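You operate a simulated robot arm through the tools that you are given. There is no shell and no other tool. Be economical: measure what you need, move in short steps, check, and stop when the job is done.

You are at the controls of a simulated two-armed robot. One attempt, no reset.

## Task
On the top of the wrapped load, fold the rag in half.

It is judged by the outcome, as a careful person would: the job done as asked, and still so three seconds after it is handed in. It fails if anything else is knocked over, pushed out of place, dropped, spilled or broken. Flat cloth is picked up by pressing the open fingertips on it (5 to 10 N) and closing them slowly along it; thin cloth reads only 2 to 8 mm in the jaws.

## Robot
Two 7-joint arms with two-finger parallel grippers on one trunk, on a base that drives. Base frame: it is fixed to the floor where the robot stands at the start and does not move with it; the origin is under the middle of the robot, x ahead of it, y to its left, z up. Units: mm, degrees, N and s.
The left shoulder is at the start at [50, 177, 854], the right one opposite. With the tool pointing down near the work surface each hand reaches from about 100 to 660 mm from the robot's upright axis, wherever it stands, measured 20 degrees to its own side. Places, roughly: top of the wrapped load [900, -500, 400]. Payload 3.43 kg a hand.
The tool frame of a hand sits at the grasp point between the pads (the TCP): z along the fingers, y along the line on which they close. The tips reach 34 mm beyond it. Largest opening 128 mm; finger width 24, thickness 12; the body of the gripper, 48 by 130 mm, starts 96 mm behind the TCP.
Orientation is told as [roll, pitch, yaw] about the base's x, y, z axes, in that order, counted from this pose: with the fingers straight down and closing along the base's y, the tool's x points along the base's -x, its y along +y and its z along -z.

## Interface
- The arms move only by the tool jog_arm. It takes "left_moves", "right_moves" or both (then of equal length, played together; a hand with none holds still); each is a list of rows, each a list of 3 entries, a list of its own where there are three numbers: the shift along the base's x, y, z in mm, then the turn, a rotation vector about the base's x, y, z in degrees, then the finger opening in mm, from 0 to 128. In form: [[[tx, ty, tz], [rx, ry, rz], gripper], ...]. A call has 1 to 20 rows; each row shifts and turns the commanded pose from where the row before left it. A row lasts 0.2 s, in which the tool goes at most 50 mm and 8.6 degrees; a call with a longer step from one row to the next is refused whole, and so is a gripper value outside its range. A pose out of reach is approached as far as the arm can. The call stops where the force on the tool passes 40 N (or 10 N more than at its start, if that is more) or the arm is blocked; 0.2 s more then pass. The fingers move at their own pace (about 108 mm/s each) and stop on an object; they squeeze with about 25 N. The grip force told is the motor's: it shows also when the fingers shut on nothing. Time passes only in rows, and 0.2 s behind the last, so rows that do not move let the fingers close. The reply holds the time, the measured pose of the TCP, the force on the tool along the base axes, the opening and the grip force, in the units named above and with some noise, with the torque about the TCP (base axes, N m) and any sound that the robot's microphone picked up, and new pictures: "show" is both (left out), scene, wrist or none (wrist: the cameras of the hands that moved).
- Cameras (640 x 400 px; columns grow to the right, rows downward): "scene" is now at [130.9, -31.8, 985.1]; the picture's right is [-0.45, -0.89, 0.00], its down [-0.76, 0.38, -0.53] and it looks along [0.48, -0.24, -0.85] (base axes); focal length 276 px, centre (320, 200). "left" rides on the left gripper at [76, 11, -160] in its tool frame; the picture's right is [-0.15, 0.99, 0.00], its down [-0.88, -0.13, -0.46] and it looks along [-0.45, -0.07, 0.89] (tool axes); focal length 234 px, centre (320, 200). "right" rides on the right gripper at [76, -11, -160] in its tool frame; the picture's right is [0.15, 0.99, 0.00], its down [-0.88, 0.13, -0.46] and it looks along [-0.45, 0.07, 0.89] (tool axes); focal length 234 px, centre (320, 200). There is no depth. A picture from a camera that has moved, and an enlarged one, comes with that camera's place and axes in the base frame and with its lens.
- raise_lower(by): slides the trunk up (or, below 0, down) by that many mm; the arms and the scene camera ride with it, the base frame stays. It gives what a move gives, with no picture.
- roll_base(legs): drives the robot by 1 to 6 legs, each [ahead, turn to the left] in mm and degrees, along the robot's own axes; the way and the turn of a leg run together, so that a leg with both is an arc; at most 1500 mm and 180 degrees a leg. The arms and the cameras ride along, it lands a little off, and it stops where it bumps. It gives what a move gives, and a new picture of the scene camera.
- aim_head(pan, tilt): turns the head with the scene camera to pan (to the left, within 80 degrees either way) and tilt (down, from -29 to 69), counted from straight ahead of the robot. It gives what a move gives, and a new picture of the scene camera.
- zoom(camera, box): a new picture of the part [left, top, right, bottom] of that camera's present view, enlarged. The clock stands still meanwhile.
- hand_in(): hands the job in; it is judged then, once.

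Go step by step. Nothing tells you exact positions but the pictures and the camera data: compare them with the known pose of the tool, close in by small moves and look again before you grip or let go. The budget is 120 turns and 260 pictures, counting those below and the enlarged ones. Unless the task says otherwise, let go and move clear before handing in.

The tools are called after "Request:" as a command line: name --argument value ..., lists and objects as JSON in quotes. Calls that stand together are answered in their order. jog_arm: Moves the arms, as the interface text tells. Its arguments: {"type":"object","properties":{"left_moves":{"type":"array","items":{"type":"array"}},"right_moves":{"type":"array","items":{"type":"array"}},"show":{"type":"string","enum":["both","scene","wrist","none"]}},"required":[]} The other tools are called the same way: raise_lower (by) slides the trunk up or down; roll_base (legs) drives the base; aim_head (pan, tilt) turns the head that bears the scene camera; zoom (camera, box) takes an enlarged picture of a part of a camera's view; hand_in () hands the job in.

At the start:

```text
clock: 0.0
left_eef_pos: [373.6, -4.3, 665.0]
left_ee_rot: [0.1, 0.0, 0.0]
left_contact_force: [0.0, 0.5, -0.1]
left_torque: [-0.04, 0.03, 0.03]
left_opening: 128.0
left_gripper_force: 0.0
right_eef_pos: [310.7, -312.4, 622.0]
right_ee_rot: [0.0, 0.0, 0.1]
right_contact_force: [-0.6, -1.1, -0.1]
right_torque: [-0.01, -0.01, 0.01]
right_opening: 128.0
right_gripper_force: 0.1
trunk travel left (down, up): [-25.0, 376.0]
robot x, y, heading: [-0.4, -1.8, 0.4]
head pan, tilt: [-26.6, 57.7]
```

scene: 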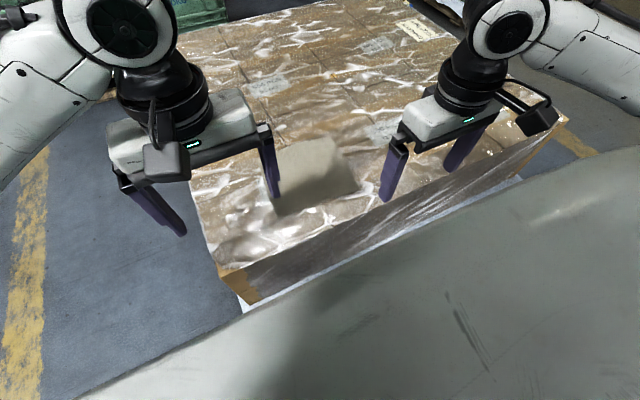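
right: 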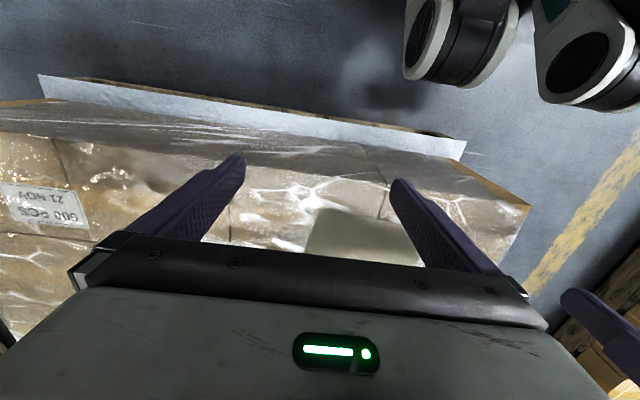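
left: 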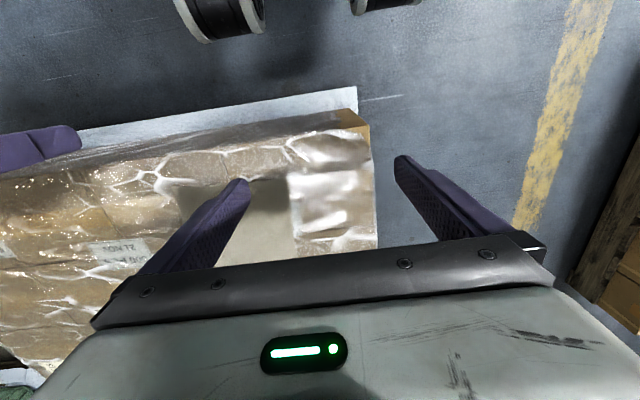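

The rag looks like a small beige-grey square near [570, -236] on the wrapped load. I'll take a closer look at it.

Request:
zoom --camera "scene" --box '[220, 100, 420, 225]'

Request:
zoom --camera "left" --box '[120, 130, 380, 290]'

```text
3.20 times, centred on (320, 162) of scene
camera zoom: at [130.9, -31.8, 985.1], right [-0.45, -0.89, 0.0], down [-0.76, 0.38, -0.53], along [0.48, -0.24, -0.85], focal length 884 px, centre (320, 320)
```

zoom: 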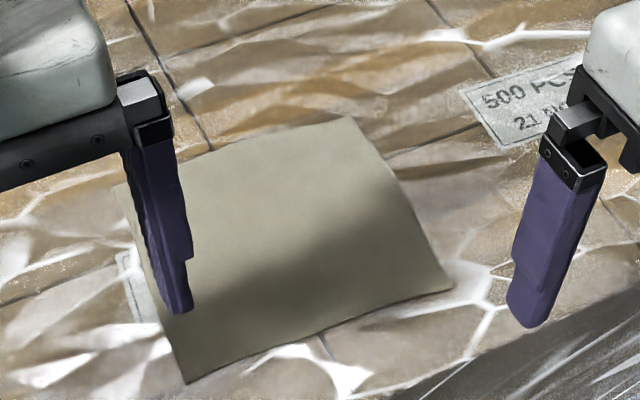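

```text
2.46 times, centred on (250, 210) of left
camera zoom: at [295.8, 7.6, 823.1], right [0.15, 0.99, 0.0], down [0.88, -0.13, 0.46], along [0.45, -0.07, -0.89], focal length 576 px, centre (492, 175)
```

zoom: 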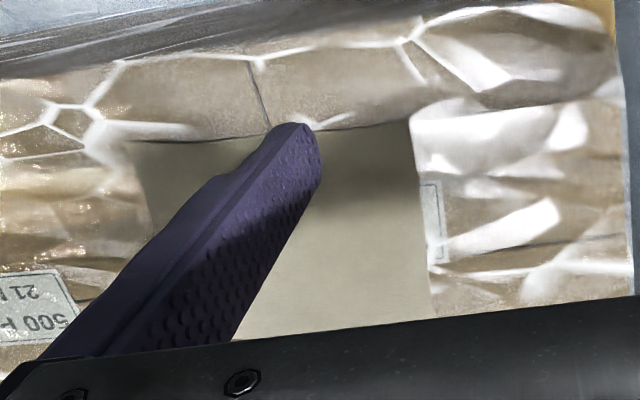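

The rag is about 220 mm square with corners near (456,-317), (471,-87), (689,-105) and (670,-332), and its far edge is beyond easy reach. Before I reposition the base I'll check what is around the robot.

Request:
aim_head --pan -60 --tilt 40

Request:
aim_head --pan 20 --tilt 69

Request:
aim_head --pan -25 --tilt 69

```text
clock: 1.0
left_eef_pos: [372.8, -5.2, 664.2]
left_ee_rot: [0.0, -0.1, 0.0]
left_contact_force: [-0.2, -0.2, -0.5]
left_torque: [-0.01, -0.01, 0.04]
left_opening: 128.1
left_gripper_force: 0.0
right_eef_pos: [311.1, -311.8, 621.7]
right_ee_rot: [0.0, 0.0, 0.1]
right_contact_force: [-0.9, -0.3, 0.2]
right_torque: [0.02, -0.01, -0.03]
right_opening: 128.1
right_gripper_force: 0.1
trunk travel left (down, up): [-25.0, 376.0]
robot x, y, heading: [0.8, -2.5, -0.0]
head pan, tilt: [-60.0, 40.0]
camera scene: at [111.6, -74.4, 1009.0], right [-0.87, -0.5, 0.0], down [-0.32, 0.56, -0.77], along [0.38, -0.66, -0.64], focal length 276 px, centre (320, 200)
```

scene: 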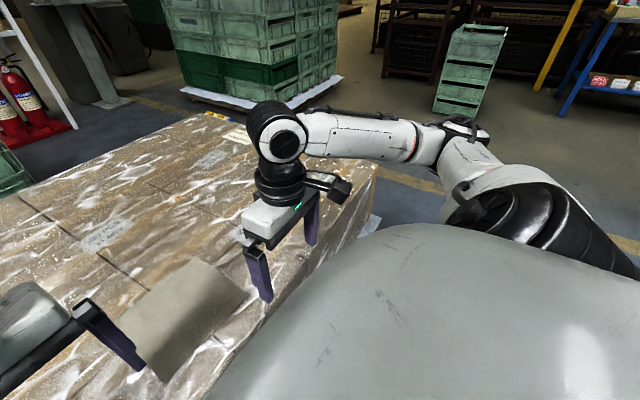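

```text
clock: 2.5
left_eef_pos: [373.5, -3.7, 665.0]
left_ee_rot: [0.1, 0.1, 0.0]
left_contact_force: [0.6, 0.6, 0.1]
left_torque: [0.01, 0.0, 0.03]
left_opening: 128.3
left_gripper_force: 0.0
right_eef_pos: [310.6, -311.6, 622.2]
right_ee_rot: [0.0, -0.1, 0.1]
right_contact_force: [0.4, 0.2, 0.9]
right_torque: [0.04, -0.04, -0.04]
right_opening: 127.9
right_gripper_force: 0.1
trunk travel left (down, up): [-25.0, 376.0]
robot x, y, heading: [-0.9, 1.8, 0.1]
head pan, tilt: [20.0, 68.8]
camera scene: at [121.6, 18.3, 972.9], right [0.34, -0.94, 0.0], down [-0.88, -0.32, -0.36], along [0.34, 0.12, -0.93], focal length 276 px, centre (320, 200)
```

scene: 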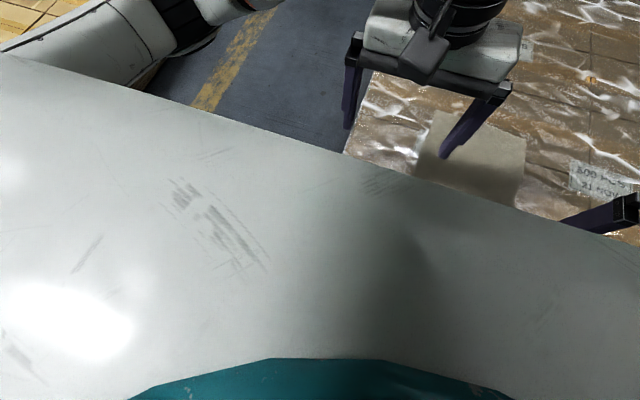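

```text
clock: 3.6
left_eef_pos: [371.9, -4.6, 664.6]
left_ee_rot: [-0.1, 0.0, 0.0]
left_contact_force: [0.2, 0.7, 0.0]
left_torque: [-0.01, 0.03, -0.01]
left_opening: 128.2
left_gripper_force: 0.0
right_eef_pos: [311.5, -311.3, 622.7]
right_ee_rot: [0.0, -0.1, 0.1]
right_contact_force: [-0.5, -0.5, -0.6]
right_torque: [-0.03, -0.02, 0.03]
right_opening: 127.9
right_gripper_force: 0.1
trunk travel left (down, up): [-25.0, 376.0]
robot x, y, heading: [-0.8, 1.7, 0.0]
head pan, tilt: [-25.0, 68.8]
camera scene: at [119.7, -24.4, 972.9], right [-0.42, -0.91, 0.0], down [-0.84, 0.39, -0.36], along [0.33, -0.15, -0.93], focal length 276 px, centre (320, 200)
```

scene: 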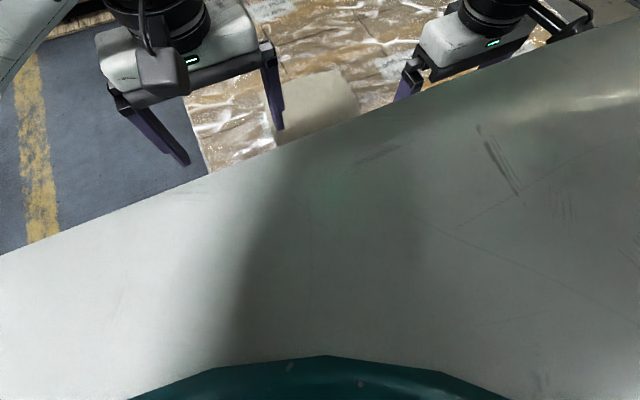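

The floor to my right is clear. I'll turn right, drive about 210 mm, turn back so I'm centred on the rag, then look again.

Request:
roll_base --legs '[[0, -90], [210, 0], [0, 86]]'

Request:
aim_head --pan 0 --tilt 55

```text
clock: 12.8
left_eef_pos: [369.1, -253.9, 665.2]
left_ee_rot: [0.0, -0.1, -5.0]
left_contact_force: [0.9, -0.4, -0.7]
left_torque: [-0.02, 0.0, -0.02]
left_opening: 128.1
left_gripper_force: 0.1
right_eef_pos: [282.6, -555.0, 622.3]
right_ee_rot: [0.1, 0.0, -4.9]
right_contact_force: [-0.3, -0.1, 0.1]
right_torque: [-0.02, -0.01, -0.03]
right_opening: 127.7
right_gripper_force: 0.1
trunk travel left (down, up): [-25.0, 376.0]
robot x, y, heading: [-3.2, -217.3, -5.0]
head pan, tilt: [-25.0, 68.8]
camera scene: at [116.2, -252.7, 972.9], right [-0.5, -0.87, 0.0], down [-0.81, 0.47, -0.36], along [0.31, -0.18, -0.93], focal length 276 px, centre (320, 200)
```

scene: 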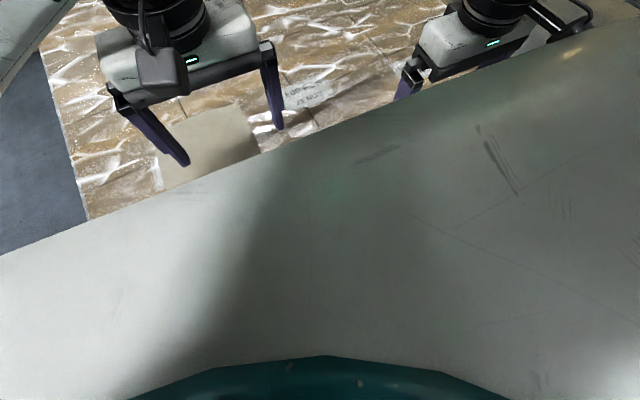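

```text
clock: 13.7
left_eef_pos: [370.3, -254.2, 665.4]
left_ee_rot: [0.0, 0.1, -5.0]
left_contact_force: [-0.2, -0.4, 0.0]
left_torque: [0.01, -0.02, 0.0]
left_opening: 128.1
left_gripper_force: 0.1
right_eef_pos: [281.2, -554.8, 622.2]
right_ee_rot: [0.0, 0.0, -4.9]
right_contact_force: [-0.5, 0.0, -0.5]
right_torque: [0.0, 0.0, 0.02]
right_opening: 128.1
right_gripper_force: 0.0
trunk travel left (down, up): [-25.0, 376.0]
robot x, y, heading: [0.3, -216.3, -4.9]
head pan, tilt: [0.0, 55.0]
camera scene: at [139.5, -231.0, 988.3], right [-0.09, -1.0, 0.0], down [-0.82, 0.07, -0.57], along [0.57, -0.05, -0.82], focal length 276 px, centre (320, 200)
```

scene: 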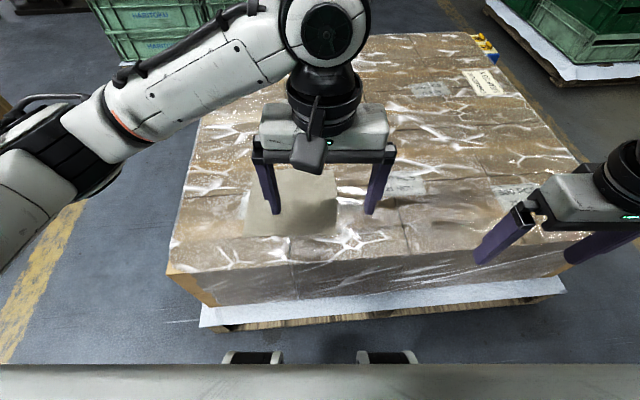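

I'm now roughly centred on the rag. I'll check the gap between the pallet and the front of the base before I creep forward.

Request:
zoom --camera "scene" --box '[180, 260, 460, 400]'

Request:
jog_arm --left_moves '[[[-10, 40, 0], [0, 0, 0], 128], [[-10, 40, 0], [0, 0, 0], 128], [[-10, 40, 0], [0, 0, 0], 128], [[-10, 40, 0], [0, 0, 0], 128], [[-10, 40, 0], [0, 0, 0], 128], [[0, 0, 0], [0, 0, 0], 128]]'

```text
2.29 times, centred on (320, 330) of scene
camera zoom: at [139.5, -231.0, 988.3], right [-0.09, -1.0, 0.0], down [-0.82, 0.07, -0.57], along [0.57, -0.05, -0.82], focal length 632 px, centre (320, -97)
```

zoom: 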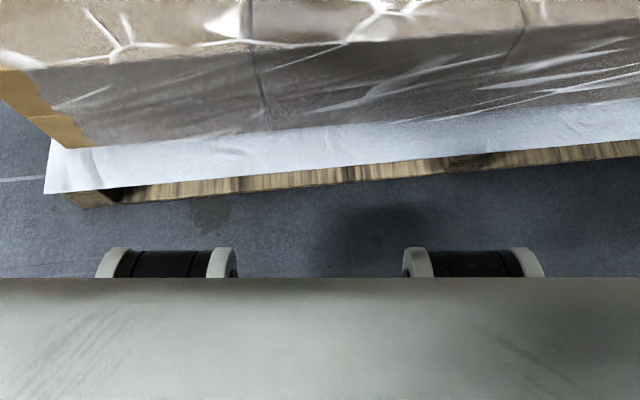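

```text
clock: 15.1
left_eef_pos: [318.8, -55.0, 665.1]
left_ee_rot: [0.0, 0.0, -5.1]
left_contact_force: [0.1, -0.5, -0.5]
left_torque: [0.0, 0.01, 0.04]
left_opening: 128.0
left_gripper_force: 0.1
right_eef_pos: [282.3, -554.9, 620.6]
right_ee_rot: [0.0, 0.0, -5.0]
right_contact_force: [-0.7, 0.2, 0.7]
right_torque: [0.02, 0.0, -0.02]
right_opening: 127.9
right_gripper_force: 0.0
trunk travel left (down, up): [-25.0, 376.0]
robot x, y, heading: [0.3, -220.5, -5.0]
head pan, tilt: [0.0, 55.0]
camera scene: at [139.6, -231.0, 988.4], right [-0.09, -1.0, 0.0], down [-0.82, 0.07, -0.57], along [0.57, -0.05, -0.82], focal length 276 px, centre (320, 200)
camera left: at [243.0, -36.6, 824.6], right [0.23, 0.97, 0.0], down [0.87, -0.21, 0.46], along [0.44, -0.11, -0.89], focal length 234 px, centre (320, 200)
```

scene: 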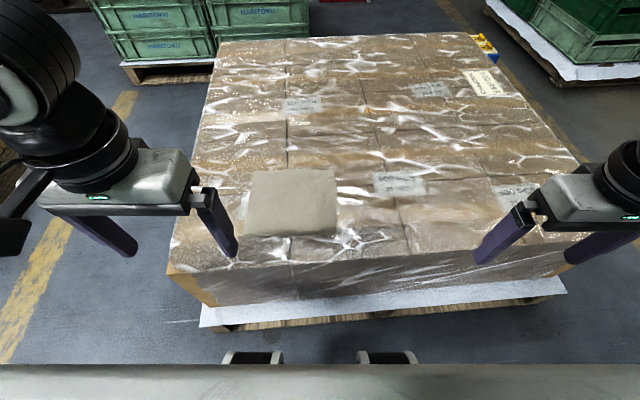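
left: 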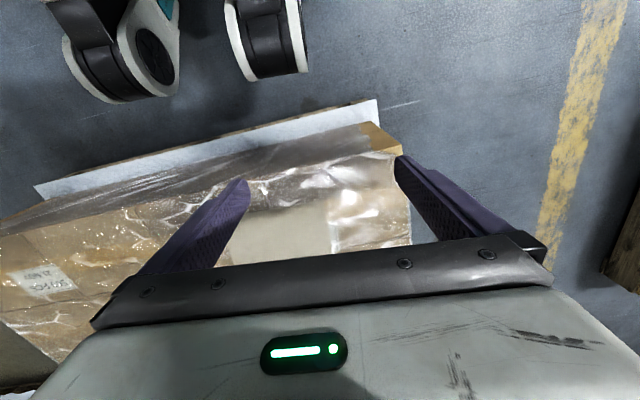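

The knees have roughly 85–100 mm of clearance to the pallet sheet. I'll creep forward 55 mm to bring the far edge of the rag within reach.

Request:
roll_base --legs '[[55, 0]]'

Request:
zoom --camera "scene" --box '[200, 150, 400, 275]'

```text
clock: 16.0
left_eef_pos: [368.1, -59.6, 665.9]
left_ee_rot: [0.1, -0.1, -5.0]
left_contact_force: [-0.4, 0.2, 0.6]
left_torque: [0.0, 0.01, 0.01]
left_opening: 128.0
left_gripper_force: 0.0
right_eef_pos: [331.7, -559.3, 622.5]
right_ee_rot: [-0.1, 0.1, -5.0]
right_contact_force: [0.3, -0.3, 0.1]
right_torque: [0.01, 0.0, -0.01]
right_opening: 128.2
right_gripper_force: 0.1
trunk travel left (down, up): [-25.0, 376.0]
robot x, y, heading: [48.3, -224.9, -4.9]
head pan, tilt: [0.0, 55.0]
camera scene: at [188.7, -235.3, 988.4], right [-0.09, -1.0, 0.0], down [-0.82, 0.07, -0.57], along [0.57, -0.05, -0.82], focal length 276 px, centre (320, 200)
```

scene: 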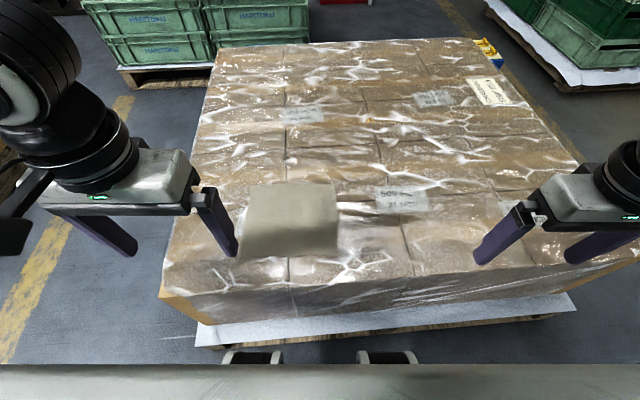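

```text
3.20 times, centred on (300, 212) of scene
camera zoom: at [188.7, -235.3, 988.4], right [-0.09, -1.0, 0.0], down [-0.82, 0.07, -0.57], along [0.57, -0.05, -0.82], focal length 884 px, centre (384, 160)
```

zoom: 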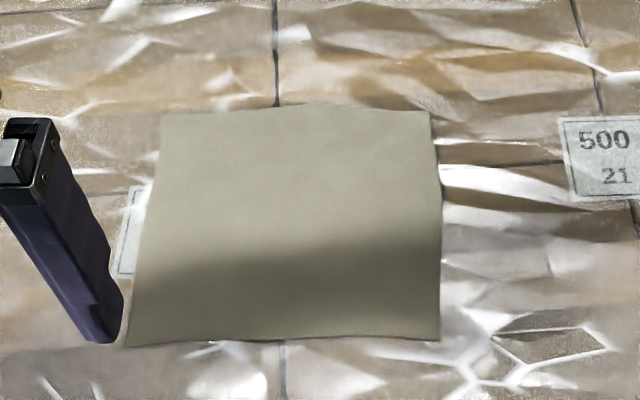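

In the robot frame the rag spans about 408–625 mm ahead and -40 to 192 mm left, aligned with me. I'll bring both hands above the two near corners with partly closed fingers.

Request:
jog_arm --left_moves '[[[14, -6, -22], [0, 0, 0], 40], [[14, -6, -22], [0, 0, 0], 40], [[14, -6, -22], [0, 0, 0], 40], [[14, -6, -22], [0, 0, 0], 40], [[14, -6, -22], [0, 0, 0], 40], [[14, -6, -22], [0, 0, 0], 40], [[14, -6, -22], [0, 0, 0], 40], [[14, -6, -22], [0, 0, 0], 40], [[0, 0, 0], [0, 0, 0], 40], [[0, 0, 0], [0, 0, 0], 40]]' --right_moves '[[[16.8, 36.2, -16.5], [0, 0, 0], 40], [[16.8, 36.2, -16.5], [0, 0, 0], 40], [[16.8, 36.2, -16.5], [0, 0, 0], 40], [[16.8, 36.2, -16.5], [0, 0, 0], 40], [[16.8, 36.2, -16.5], [0, 0, 0], 40], [[16.8, 36.2, -16.5], [0, 0, 0], 40], [[16.8, 36.2, -16.5], [0, 0, 0], 40], [[16.8, 36.2, -16.5], [0, 0, 0], 40], [[0, 0, 0], [0, 0, 0], 40], [[0, 0, 0], [0, 0, 0], 40]]'

```text
clock: 18.2
left_eef_pos: [481.7, -105.6, 489.8]
left_ee_rot: [-0.1, 0.0, -5.0]
left_contact_force: [-0.8, 0.5, 0.1]
left_torque: [0.0, -0.01, 0.02]
left_opening: 39.9
left_gripper_force: 0.0
right_eef_pos: [467.3, -269.6, 488.5]
right_ee_rot: [-0.1, 0.0, -4.9]
right_contact_force: [0.3, 0.4, -0.4]
right_torque: [0.0, -0.01, -0.02]
right_opening: 39.6
right_gripper_force: 0.0
trunk travel left (down, up): [-25.0, 376.0]
robot x, y, heading: [49.0, -217.8, -4.9]
head pan, tilt: [0.0, 55.0]
camera scene: at [188.6, -235.3, 988.4], right [-0.09, -1.0, 0.0], down [-0.82, 0.07, -0.57], along [0.57, -0.05, -0.82], focal length 276 px, centre (320, 200)
camera right: at [391.0, -273.5, 645.9], right [-0.06, 1.0, 0.0], down [0.89, 0.06, 0.46], along [0.45, 0.03, -0.89], focal length 234 px, centre (320, 200)
camera left: at [406.8, -87.8, 647.7], right [0.23, 0.97, 0.0], down [0.87, -0.21, 0.46], along [0.44, -0.11, -0.89], focal length 234 px, centre (320, 200)
```

scene: 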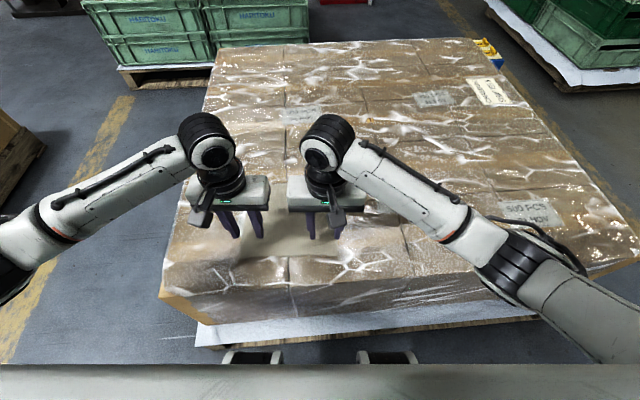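
right: 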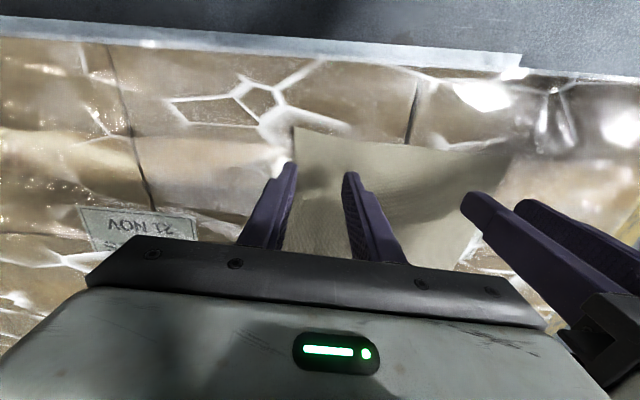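
left: 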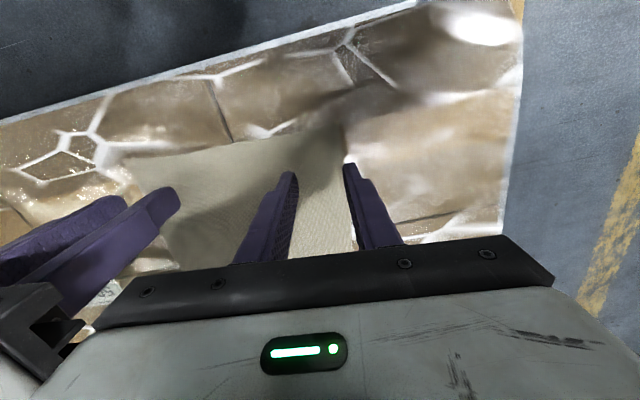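

Matching the wrist and scene views puts the cloth at z≈400, with near corners at about (437,-298) and (454,-76). I'll shift both hands back to about 13 mm inside the near edge and come down close.

Request:
jog_arm --left_moves '[[[-8, 0, -15], [0, 0, 0], 32], [[-8, 0, -15], [0, 0, 0], 32], [[0, 0, -10], [0, 0, 0], 32], [[0, 0, 0], [0, 0, 0], 32]]' --right_moves '[[[-8, 0, -15], [0, 0, 0], 32], [[-7, 0, -15], [0, 0, 0], 32], [[0, 0, -10], [0, 0, 0], 32], [[0, 0, 0], [0, 0, 0], 32]]' --show "wrist"

```text
clock: 19.2
left_eef_pos: [466.9, -108.2, 456.9]
left_ee_rot: [-0.3, -0.9, -5.0]
left_contact_force: [-3.3, 2.2, 23.2]
left_torque: [0.39, 0.29, 0.07]
left_opening: 32.0
left_gripper_force: 0.1
right_eef_pos: [451.9, -269.9, 456.4]
right_ee_rot: [0.2, -0.6, -4.7]
right_contact_force: [-3.6, -1.8, 21.6]
right_torque: [-0.43, 0.24, -0.02]
right_opening: 32.2
right_gripper_force: 0.3
trunk travel left (down, up): [-25.0, 376.0]
robot x, y, heading: [48.8, -221.4, -5.2]
head pan, tilt: [0.0, 55.0]
stopped in row 4 (left hand): the force on the tool passed its limit (the readings are from after the stop); the commanded pose is now the measured one
camera right: at [373.4, -274.5, 614.3], right [-0.06, 1.0, 0.0], down [0.88, 0.06, 0.47], along [0.46, 0.03, -0.88], focal length 234 px, centre (320, 200)
camera left: at [389.1, -88.5, 614.4], right [0.23, 0.97, 0.0], down [0.86, -0.2, 0.47], along [0.46, -0.11, -0.88], focal length 234 px, centre (320, 200)
```

right: 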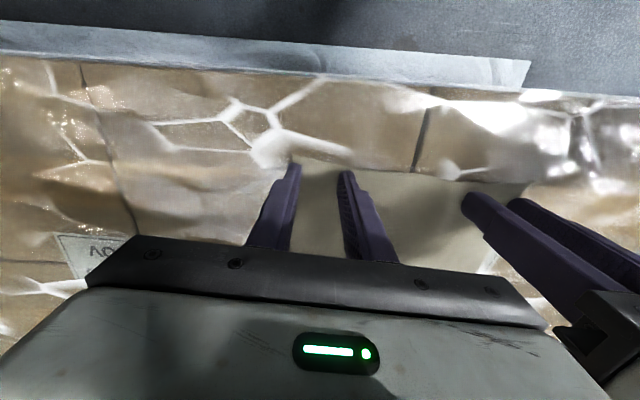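
left: 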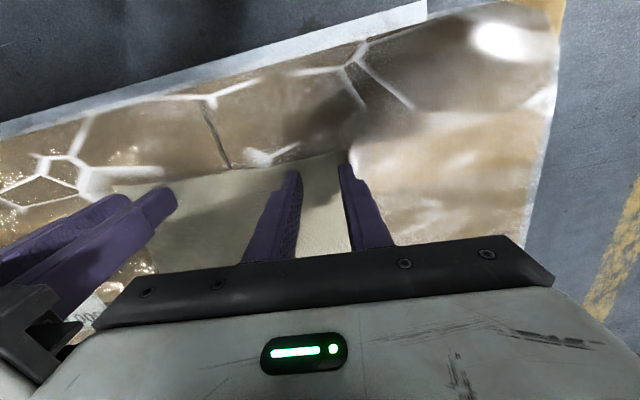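

Contact came early, so the surface under the fingertips is at about z=422. The hands are 18–22 mm inside the near edge, so I'll ease off to about 8 N.

Request:
jog_arm --left_moves '[[[0, 0, 1], [0, 0, 0], 32], [[0, 0, 0], [0, 0, 0], 32]]' --right_moves '[[[0, 0, 1], [0, 0, 0], 32], [[0, 0, 0], [0, 0, 0], 32]]' --show "none"

```text
clock: 19.8
left_eef_pos: [466.8, -107.5, 457.1]
left_ee_rot: [-0.3, -0.9, -4.9]
left_contact_force: [-0.2, -0.1, 29.0]
left_torque: [0.32, 0.18, 0.02]
left_opening: 31.9
left_gripper_force: 0.1
right_eef_pos: [451.3, -269.3, 456.8]
right_ee_rot: [0.3, -0.7, -4.7]
right_contact_force: [-1.7, 0.4, 22.1]
right_torque: [-0.32, 0.18, -0.03]
right_opening: 32.1
right_gripper_force: 0.1
trunk travel left (down, up): [-25.0, 376.0]
robot x, y, heading: [47.7, -221.6, -5.1]
head pan, tilt: [0.0, 55.0]
```

Request:
jog_arm --left_moves '[[[0, 0, 3], [0, 0, 0], 32], [[0, 0, 0], [0, 0, 0], 32]]' --right_moves '[[[0, 0, 2], [0, 0, 0], 32], [[0, 0, 0], [0, 0, 0], 32]]' --show "none"

```text
clock: 20.4
left_eef_pos: [465.1, -108.8, 455.2]
left_ee_rot: [-0.1, -0.6, -4.9]
left_contact_force: [3.5, -1.6, 16.0]
left_torque: [0.14, -0.05, 0.01]
left_opening: 31.8
left_gripper_force: 0.0
right_eef_pos: [451.7, -269.9, 456.9]
right_ee_rot: [0.3, -0.5, -4.8]
right_contact_force: [2.1, 1.8, 12.0]
right_torque: [-0.12, 0.0, 0.04]
right_opening: 31.6
right_gripper_force: 0.1
trunk travel left (down, up): [-25.0, 376.0]
robot x, y, heading: [43.8, -218.5, -5.2]
head pan, tilt: [0.0, 55.0]
```

Forces are down to about 16 N left and 12 N right. I'll ease off a little more and close slowly along the cloth.

Request:
jog_arm --left_moves '[[[0, 0, 1.7], [0, 0, 0], 32], [[0, 0, 0], [0, 0, 0], 32], [[0, 0, 0], [0, 0, 0], 29], [[0, 0, 0], [0, 0, 0], 26], [[0, 0, 0], [0, 0, 0], 23], [[0, 0, 0], [0, 0, 0], 20], [[0, 0, 0], [0, 0, 0], 17], [[0, 0, 0], [0, 0, 0], 14], [[0, 0, 0], [0, 0, 0], 11], [[0, 0, 0], [0, 0, 0], 8], [[0, 0, 0], [0, 0, 0], 5], [[0, 0, 0], [0, 0, 0], 2], [[0, 0, 0], [0, 0, 0], 0], [[0, 0, 0], [0, 0, 0], 0]]' --right_moves '[[[0, 0, 1], [0, 0, 0], 32], [[0, 0, 0], [0, 0, 0], 32], [[0, 0, 0], [0, 0, 0], 29], [[0, 0, 0], [0, 0, 0], 26], [[0, 0, 0], [0, 0, 0], 23], [[0, 0, 0], [0, 0, 0], 20], [[0, 0, 0], [0, 0, 0], 17], [[0, 0, 0], [0, 0, 0], 14], [[0, 0, 0], [0, 0, 0], 11], [[0, 0, 0], [0, 0, 0], 8], [[0, 0, 0], [0, 0, 0], 5], [[0, 0, 0], [0, 0, 0], 2], [[0, 0, 0], [0, 0, 0], 0], [[0, 0, 0], [0, 0, 0], 0]]' --show "wrist"

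```text
clock: 23.4
left_eef_pos: [465.9, -107.0, 458.4]
left_ee_rot: [-0.3, -0.4, -4.9]
left_contact_force: [-0.5, -0.5, 0.0]
left_torque: [0.0, 0.0, 0.01]
left_opening: 0.0
left_gripper_force: 25.0
right_eef_pos: [450.6, -270.2, 456.6]
right_ee_rot: [0.1, -0.3, -4.8]
right_contact_force: [0.9, 0.3, 1.6]
right_torque: [-0.01, 0.0, 0.05]
right_opening: 1.7
right_gripper_force: 25.3
trunk travel left (down, up): [-25.0, 376.0]
robot x, y, heading: [49.5, -227.8, -4.9]
head pan, tilt: [0.0, 55.0]
camera right: at [373.7, -274.5, 615.0], right [-0.06, 1.0, 0.0], down [0.89, 0.06, 0.46], along [0.46, 0.03, -0.89], focal length 234 px, centre (320, 200)
camera left: at [389.6, -87.9, 616.4], right [0.23, 0.97, 0.0], down [0.86, -0.2, 0.46], along [0.45, -0.11, -0.89], focal length 234 px, centre (320, 200)
```

right: 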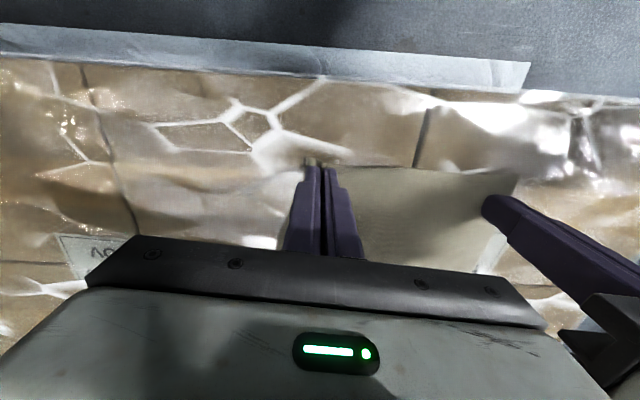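
left: 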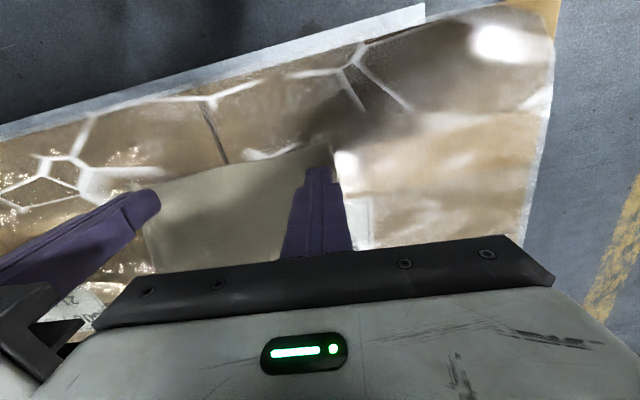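

The right hand seems to have pinched the cloth at 1.7 mm, but the left slipped off at 0.0 mm. I'll reopen the left and press a bit harder.

Request:
jog_arm --left_moves '[[[0, 0, 3], [0, 0, 0], 16], [[0, 0, 0], [0, 0, 0], 32], [[0, 0, 0], [0, 0, 0], 34], [[0, 0, -4], [0, 0, 0], 34], [[0, 0, -3], [0, 0, 0], 34], [[0, 0, 0], [0, 0, 0], 34]]' --show "wrist"

```text
clock: 24.8
left_eef_pos: [466.3, -107.8, 456.5]
left_ee_rot: [-0.3, -0.5, -5.0]
left_contact_force: [-3.2, -0.2, 15.8]
left_torque: [-0.01, 0.09, 0.02]
left_opening: 33.9
left_gripper_force: 0.0
right_eef_pos: [450.8, -269.6, 458.3]
right_ee_rot: [0.1, -0.3, -4.8]
right_contact_force: [-0.3, -0.7, -1.0]
right_torque: [-0.01, -0.01, 0.0]
right_opening: 1.7
right_gripper_force: 25.4
trunk travel left (down, up): [-25.0, 376.0]
robot x, y, heading: [50.0, -223.3, -4.7]
head pan, tilt: [0.0, 55.0]
camera left: at [389.5, -88.0, 614.5], right [0.23, 0.97, 0.0], down [0.86, -0.2, 0.47], along [0.45, -0.11, -0.88], focal length 234 px, centre (320, 200)
```

left: 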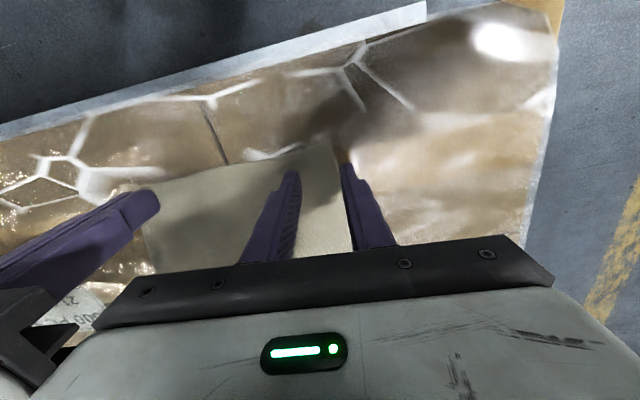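

The left hand's outer finger sits off the cloth edge. I'll lift, shift about 13 mm inward, and press again.

Request:
jog_arm --left_moves '[[[0, 0, 8], [0, 0, 0], 34], [[0, -13, 0], [0, 0, 0], 32], [[0, 0, -6], [0, 0, 0], 32], [[0, 0, -2.5], [0, 0, 0], 32], [[0, 0, 0], [0, 0, 0], 32]]' --show "wrist"

```text
clock: 26.0
left_eef_pos: [466.8, -118.8, 456.6]
left_ee_rot: [-0.2, -0.8, -5.0]
left_contact_force: [-5.4, 4.5, 34.9]
left_torque: [0.75, 0.35, 0.06]
left_opening: 32.5
left_gripper_force: 0.0
right_eef_pos: [450.5, -269.3, 458.9]
right_ee_rot: [0.2, -0.4, -4.8]
right_contact_force: [0.6, -0.8, 0.2]
right_torque: [0.04, 0.01, 0.01]
right_opening: 1.6
right_gripper_force: 25.0
trunk travel left (down, up): [-25.0, 376.0]
robot x, y, heading: [47.3, -225.1, -4.8]
head pan, tilt: [0.0, 55.0]
camera left: at [388.9, -100.1, 614.4], right [0.23, 0.97, 0.0], down [0.86, -0.2, 0.47], along [0.46, -0.11, -0.88], focal length 234 px, centre (320, 200)
```

left: 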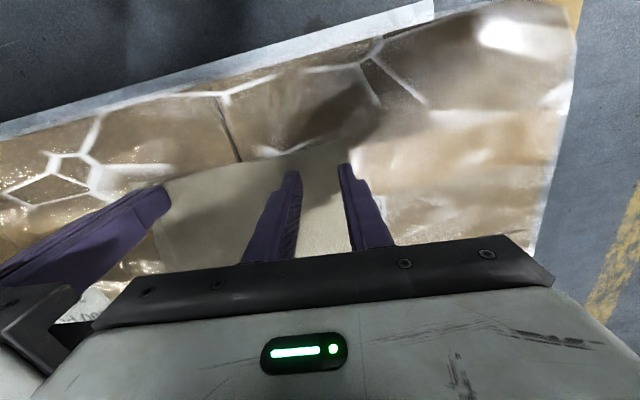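

Both left fingers are on the cloth now, but at 35 N the press is too hard. I'll back off about 3 mm and check.

Request:
jog_arm --left_moves '[[[0, 0, 2.5], [0, 0, 0], 32], [[0, 0, 0], [0, 0, 0], 32]]' --show "none"

```text
clock: 26.6
left_eef_pos: [465.8, -119.0, 456.6]
left_ee_rot: [-0.3, -0.6, -5.0]
left_contact_force: [2.6, 0.7, 24.6]
left_torque: [0.5, 0.08, -0.04]
left_opening: 32.2
left_gripper_force: 0.2
right_eef_pos: [449.2, -269.4, 457.1]
right_ee_rot: [0.2, -0.3, -4.8]
right_contact_force: [0.0, 0.2, 0.2]
right_torque: [-0.01, 0.0, -0.02]
right_opening: 1.7
right_gripper_force: 25.7
trunk travel left (down, up): [-25.0, 376.0]
robot x, y, heading: [50.9, -222.9, -5.2]
head pan, tilt: [0.0, 55.0]
```

Request:
jog_arm --left_moves '[[[0, 0, 2.3], [0, 0, 0], 32], [[0, 0, 0], [0, 0, 0], 32], [[0, 0, 0], [0, 0, 0], 28], [[0, 0, 0], [0, 0, 0], 24], [[0, 0, 0], [0, 0, 0], 20], [[0, 0, 0], [0, 0, 0], 16], [[0, 0, 0], [0, 0, 0], 12], [[0, 0, 0], [0, 0, 0], 8], [[0, 0, 0], [0, 0, 0], 5], [[0, 0, 0], [0, 0, 0], 2], [[0, 0, 0], [0, 0, 0], 0], [[0, 0, 0], [0, 0, 0], 0]]' --show "wrist"

```text
clock: 29.2
left_eef_pos: [465.9, -120.2, 456.9]
left_ee_rot: [-0.3, -0.5, -5.0]
left_contact_force: [0.8, -6.2, 4.5]
left_torque: [-0.23, 0.03, 0.05]
left_opening: 1.9
left_gripper_force: 25.5
right_eef_pos: [449.9, -269.3, 457.8]
right_ee_rot: [0.3, -0.3, -4.8]
right_contact_force: [0.6, 5.9, -0.3]
right_torque: [0.18, 0.01, 0.05]
right_opening: 2.0
right_gripper_force: 25.3
trunk travel left (down, up): [-25.0, 376.0]
robot x, y, heading: [50.9, -223.7, -5.1]
head pan, tilt: [0.0, 55.0]
camera left: at [389.1, -100.9, 616.3], right [0.23, 0.97, 0.0], down [0.86, -0.2, 0.46], along [0.45, -0.11, -0.89], focal length 234 px, centre (320, 200)
```

left: 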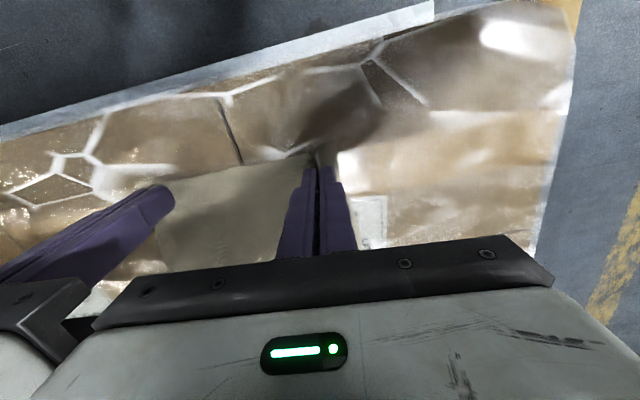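

Both hands hold the near edge. However, folding it away from me would leave the edge curled under, because I can't turn the hands past the far side. Taking the far edge and rolling the hands forward as I bring it back is cleaner, so I'll release here and go to the far edge.

Request:
jog_arm --left_moves '[[[0, 0, 0], [0, 0, 0], 10], [[0, 0, 0], [0, 0, 0], 22], [[0, 0, 0], [0, 0, 0], 30], [[0, 0, 10], [0, 0, 0], 30], [[0, 0, 30], [0, 0, 0], 30], [[16, -1, 20], [0, 0, 0], 30], [[30, -2, 0], [0, 0, 0], 30], [[30, -2, 0], [0, 0, 0], 30], [[30, -2, 0], [0, 0, 0], 30], [[30, -2, 0], [0, 0, 0], 30], [[0, 0, 0], [0, 0, 0], 30]]' --right_moves '[[[0, 0, 0], [0, 0, 0], 10], [[0, 0, 0], [0, 0, 0], 22], [[0, 0, 0], [0, 0, 0], 30], [[0, 0, 10], [0, 0, 0], 30], [[0, 0, 30], [0, 0, 0], 30], [[16, -1, 20], [0, 0, 0], 30], [[30, -3, 0], [0, 0, 0], 30], [[30, -3, 0], [0, 0, 0], 30], [[30, -3, 0], [0, 0, 0], 30], [[30, -3, 0], [0, 0, 0], 30], [[0, 0, 0], [0, 0, 0], 30]]'

```text
clock: 31.6
left_eef_pos: [604.8, -129.0, 517.9]
left_ee_rot: [-0.1, -0.4, -4.9]
left_contact_force: [0.3, -1.4, 0.6]
left_torque: [-0.01, 0.01, -0.03]
left_opening: 30.1
left_gripper_force: 0.1
right_eef_pos: [585.2, -282.2, 519.9]
right_ee_rot: [0.3, -0.4, -4.8]
right_contact_force: [-0.4, -1.1, -0.2]
right_torque: [0.0, 0.0, 0.01]
right_opening: 30.2
right_gripper_force: 0.1
trunk travel left (down, up): [-25.0, 376.0]
robot x, y, heading: [50.3, -223.7, -4.9]
head pan, tilt: [0.0, 55.0]
camera scene: at [188.5, -235.3, 988.4], right [-0.09, -1.0, 0.0], down [-0.82, 0.07, -0.57], along [0.57, -0.05, -0.82], focal length 276 px, centre (320, 200)
camera right: at [507.9, -287.5, 676.9], right [-0.06, 1.0, 0.0], down [0.89, 0.06, 0.46], along [0.46, 0.03, -0.89], focal length 234 px, centre (320, 200)
camera left: at [528.1, -110.4, 676.6], right [0.23, 0.97, 0.0], down [0.86, -0.2, 0.46], along [0.45, -0.11, -0.89], focal length 234 px, centre (320, 200)
```

scene: 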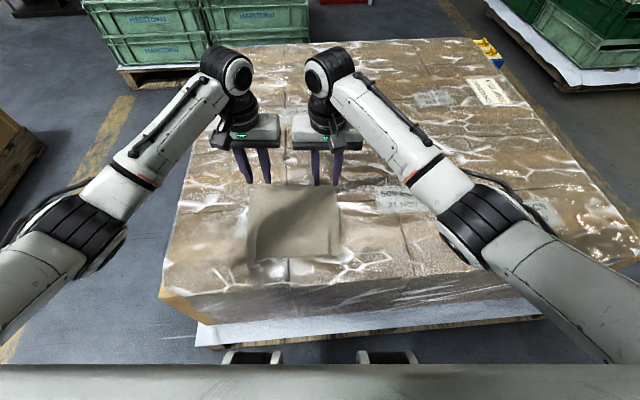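
right: 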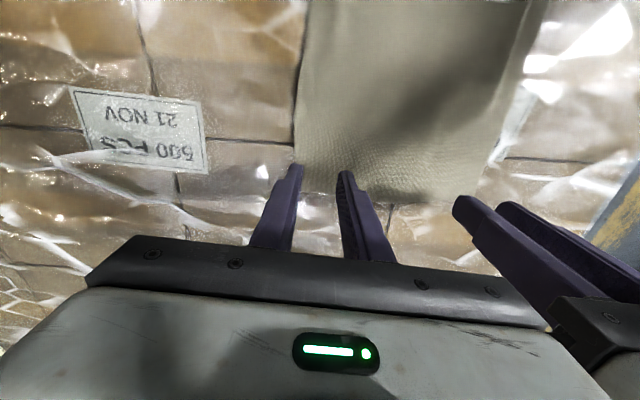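
left: 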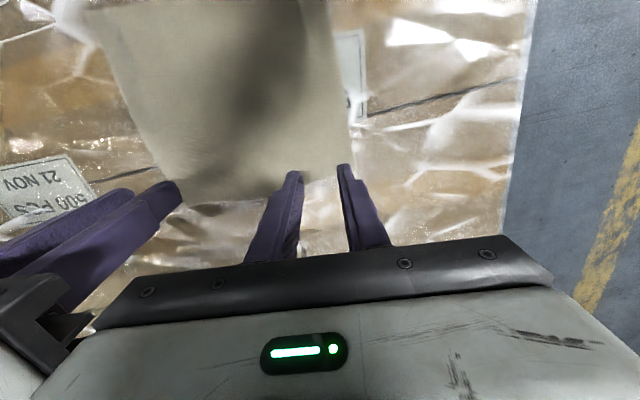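

Request:
zoom --camera "scene" --box '[200, 150, 400, 275]'

```text
3.20 times, centred on (300, 212) of scene
camera zoom: at [188.5, -235.3, 988.4], right [-0.09, -1.0, 0.0], down [-0.82, 0.07, -0.57], along [0.57, -0.05, -0.82], focal length 884 px, centre (384, 160)
```

zoom: 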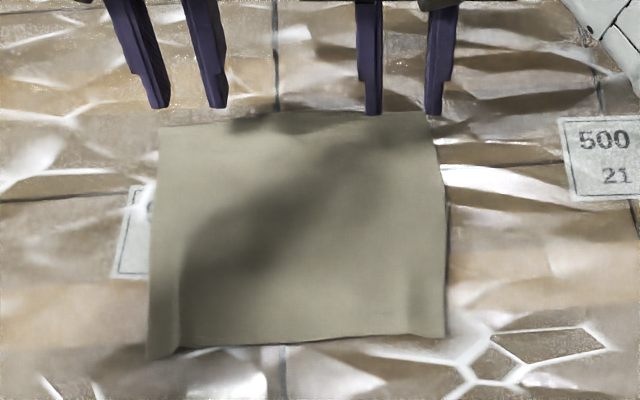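

The rag is fine apart from slight ridges at its sides, and the far edge is at x≈631 from y≈-94 to -310. I'll position both hands about 17 mm inside that edge and come down to contact.

Request:
jog_arm --left_moves '[[[5, 0, -20], [0, 0, 0], 32], [[5, 0, -20], [0, 0, 0], 32], [[0, 0, -12], [0, 0, 0], 32], [[0, 0, -4], [0, 0, 0], 32], [[0, 0, 0], [0, 0, 0], 32]]' --right_moves '[[[14, 2, -20], [0, 0, 0], 32], [[14, 2, -20], [0, 0, 0], 32], [[0, 0, -14], [0, 0, 0], 32], [[0, 0, -4], [0, 0, 0], 32], [[0, 0, 0], [0, 0, 0], 32]]'

```text
clock: 32.8
left_eef_pos: [612.2, -131.0, 461.4]
left_ee_rot: [-0.2, -0.3, -4.9]
left_contact_force: [-0.9, -0.2, 0.5]
left_torque: [-0.01, -0.01, -0.02]
left_opening: 31.9
left_gripper_force: 0.1
right_eef_pos: [612.8, -278.8, 458.7]
right_ee_rot: [0.1, -0.3, -4.8]
right_contact_force: [-0.4, 0.2, -0.2]
right_torque: [-0.01, -0.01, 0.02]
right_opening: 32.2
right_gripper_force: 0.1
trunk travel left (down, up): [-25.0, 376.0]
robot x, y, heading: [45.3, -225.5, -4.9]
head pan, tilt: [0.0, 55.0]
camera scene: at [188.5, -235.3, 988.4], right [-0.09, -1.0, 0.0], down [-0.82, 0.07, -0.57], along [0.57, -0.05, -0.82], focal length 276 px, centre (320, 200)
camera right: at [536.3, -283.8, 616.5], right [-0.06, 1.0, 0.0], down [0.89, 0.06, 0.46], along [0.46, 0.03, -0.89], focal length 234 px, centre (320, 200)
camera left: at [534.7, -111.6, 620.0], right [0.23, 0.97, 0.0], down [0.86, -0.2, 0.46], along [0.45, -0.11, -0.89], focal length 234 px, centre (320, 200)
```

scene: 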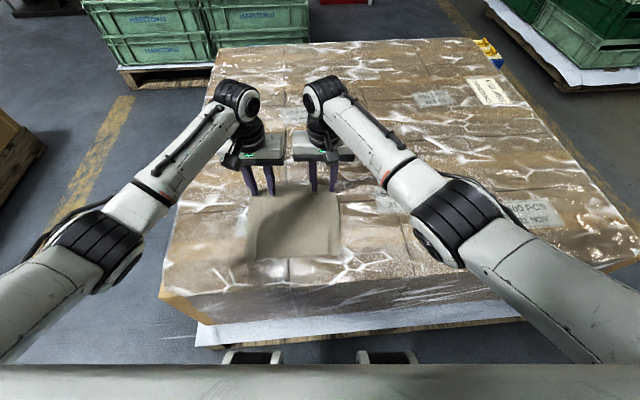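
right: 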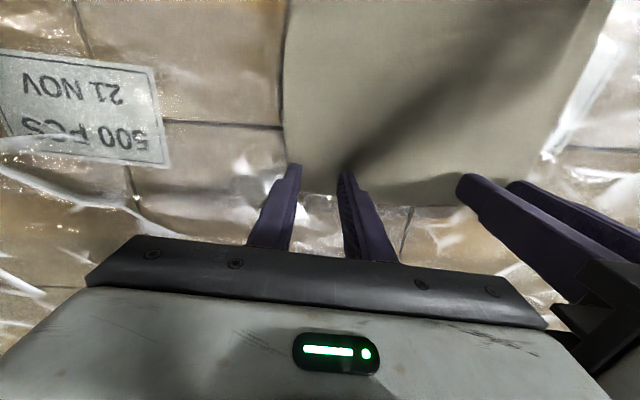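
left: 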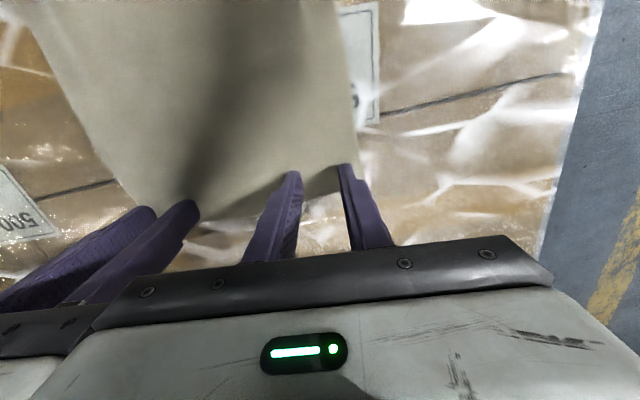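

Both hands are 15–18 mm inside the far edge. I'll narrow the opening a little and press down gently.

Request:
jog_arm --left_moves '[[[0, 0, 0], [0, 0, 0], 28], [[0, 0, -3], [0, 0, 0], 28], [[0, 0, -3], [0, 0, 0], 28], [[0, 0, 0], [0, 0, 0], 28]]' --right_moves '[[[0, 2, 0], [0, 0, 0], 28], [[0, 0, -3], [0, 0, 0], 28], [[0, 0, -2], [0, 0, 0], 28], [[0, 0, 0], [0, 0, 0], 28]]' --show "none"

```text
clock: 33.8
left_eef_pos: [611.4, -128.8, 457.1]
left_ee_rot: [-0.2, -0.4, -4.9]
left_contact_force: [0.4, 0.2, 0.3]
left_torque: [-0.01, 0.01, -0.03]
left_opening: 27.7
left_gripper_force: 0.1
right_eef_pos: [614.4, -276.5, 457.0]
right_ee_rot: [0.2, -0.5, -4.8]
right_contact_force: [-1.5, -0.3, 13.3]
right_torque: [-0.3, 0.12, -0.04]
right_opening: 28.1
right_gripper_force: 0.1
trunk travel left (down, up): [-25.0, 376.0]
robot x, y, heading: [44.2, -219.2, -5.0]
head pan, tilt: [0.0, 55.0]
```

Request:
jog_arm --left_moves '[[[0, 0, -2], [0, 0, 0], 28], [[0, 0, -2], [0, 0, 0], 28], [[0, 0, 0], [0, 0, 0], 28]]' --show "none"

```text
clock: 34.6
left_eef_pos: [613.1, -130.1, 456.5]
left_ee_rot: [-0.3, -0.9, -5.0]
left_contact_force: [-4.7, -1.4, 22.0]
left_torque: [0.34, 0.21, 0.09]
left_opening: 27.8
left_gripper_force: 0.1
right_eef_pos: [613.0, -277.4, 457.2]
right_ee_rot: [0.2, -0.5, -4.8]
right_contact_force: [2.7, 1.2, 11.1]
right_torque: [-0.16, -0.03, 0.04]
right_opening: 27.7
right_gripper_force: 0.0
trunk travel left (down, up): [-25.0, 376.0]
robot x, y, heading: [49.2, -226.1, -4.9]
head pan, tilt: [0.0, 55.0]
```

Request:
jog_arm --left_moves '[[[0, 0, 1.5], [0, 0, 0], 28], [[0, 0, 0], [0, 0, 0], 28], [[0, 0, 0], [0, 0, 0], 25], [[0, 0, 0], [0, 0, 0], 22], [[0, 0, 0], [0, 0, 0], 19], [[0, 0, 0], [0, 0, 0], 16], [[0, 0, 0], [0, 0, 0], 13], [[0, 0, 0], [0, 0, 0], 10], [[0, 0, 0], [0, 0, 0], 7], [[0, 0, 0], [0, 0, 0], 4], [[0, 0, 0], [0, 0, 0], 2], [[0, 0, 0], [0, 0, 0], 0], [[0, 0, 0], [0, 0, 0], 0]]' --right_moves '[[[0, 0, -1], [0, 0, 0], 28], [[0, 0, 0], [0, 0, 0], 28], [[0, 0, 0], [0, 0, 0], 25], [[0, 0, 0], [0, 0, 0], 22], [[0, 0, 0], [0, 0, 0], 19], [[0, 0, 0], [0, 0, 0], 16], [[0, 0, 0], [0, 0, 0], 13], [[0, 0, 0], [0, 0, 0], 10], [[0, 0, 0], [0, 0, 0], 7], [[0, 0, 0], [0, 0, 0], 4], [[0, 0, 0], [0, 0, 0], 2], [[0, 0, 0], [0, 0, 0], 0], [[0, 0, 0], [0, 0, 0], 0]]' --show "wrist"

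```text
clock: 37.4
left_eef_pos: [611.5, -132.3, 457.3]
left_ee_rot: [-0.4, -0.7, -5.2]
left_contact_force: [2.0, -19.9, 16.2]
left_torque: [-0.57, -0.02, -0.02]
left_opening: 2.1
left_gripper_force: 25.2
right_eef_pos: [613.7, -274.4, 455.4]
right_ee_rot: [0.5, -0.6, -4.6]
right_contact_force: [-0.2, 15.4, 20.8]
right_torque: [0.41, 0.09, 0.05]
right_opening: 1.7
right_gripper_force: 25.4
trunk travel left (down, up): [-25.0, 376.0]
robot x, y, heading: [46.8, -222.1, -5.1]
head pan, tilt: [0.0, 55.0]
camera right: at [536.0, -279.8, 614.3], right [-0.07, 1.0, 0.01], down [0.88, 0.05, 0.47], along [0.46, 0.04, -0.89], focal length 234 px, centre (320, 200)
camera left: at [533.9, -111.6, 614.5], right [0.24, 0.97, -0.01], down [0.86, -0.2, 0.47], along [0.45, -0.12, -0.88], focal length 234 px, centre (320, 200)
```

right: 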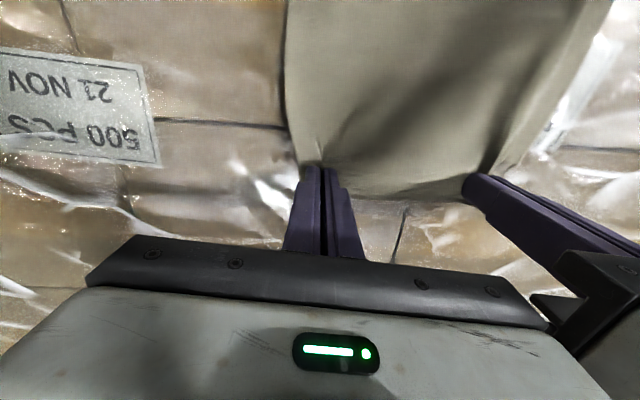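
left: 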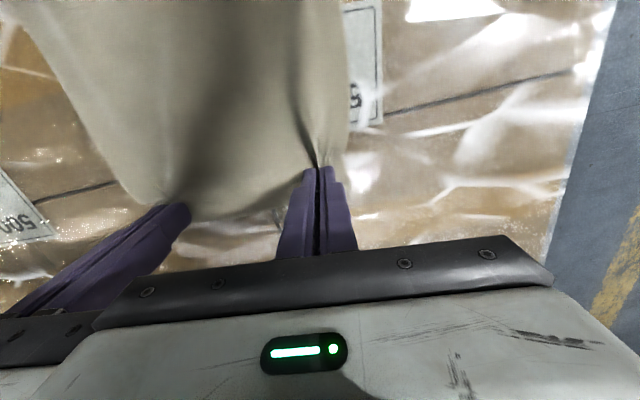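

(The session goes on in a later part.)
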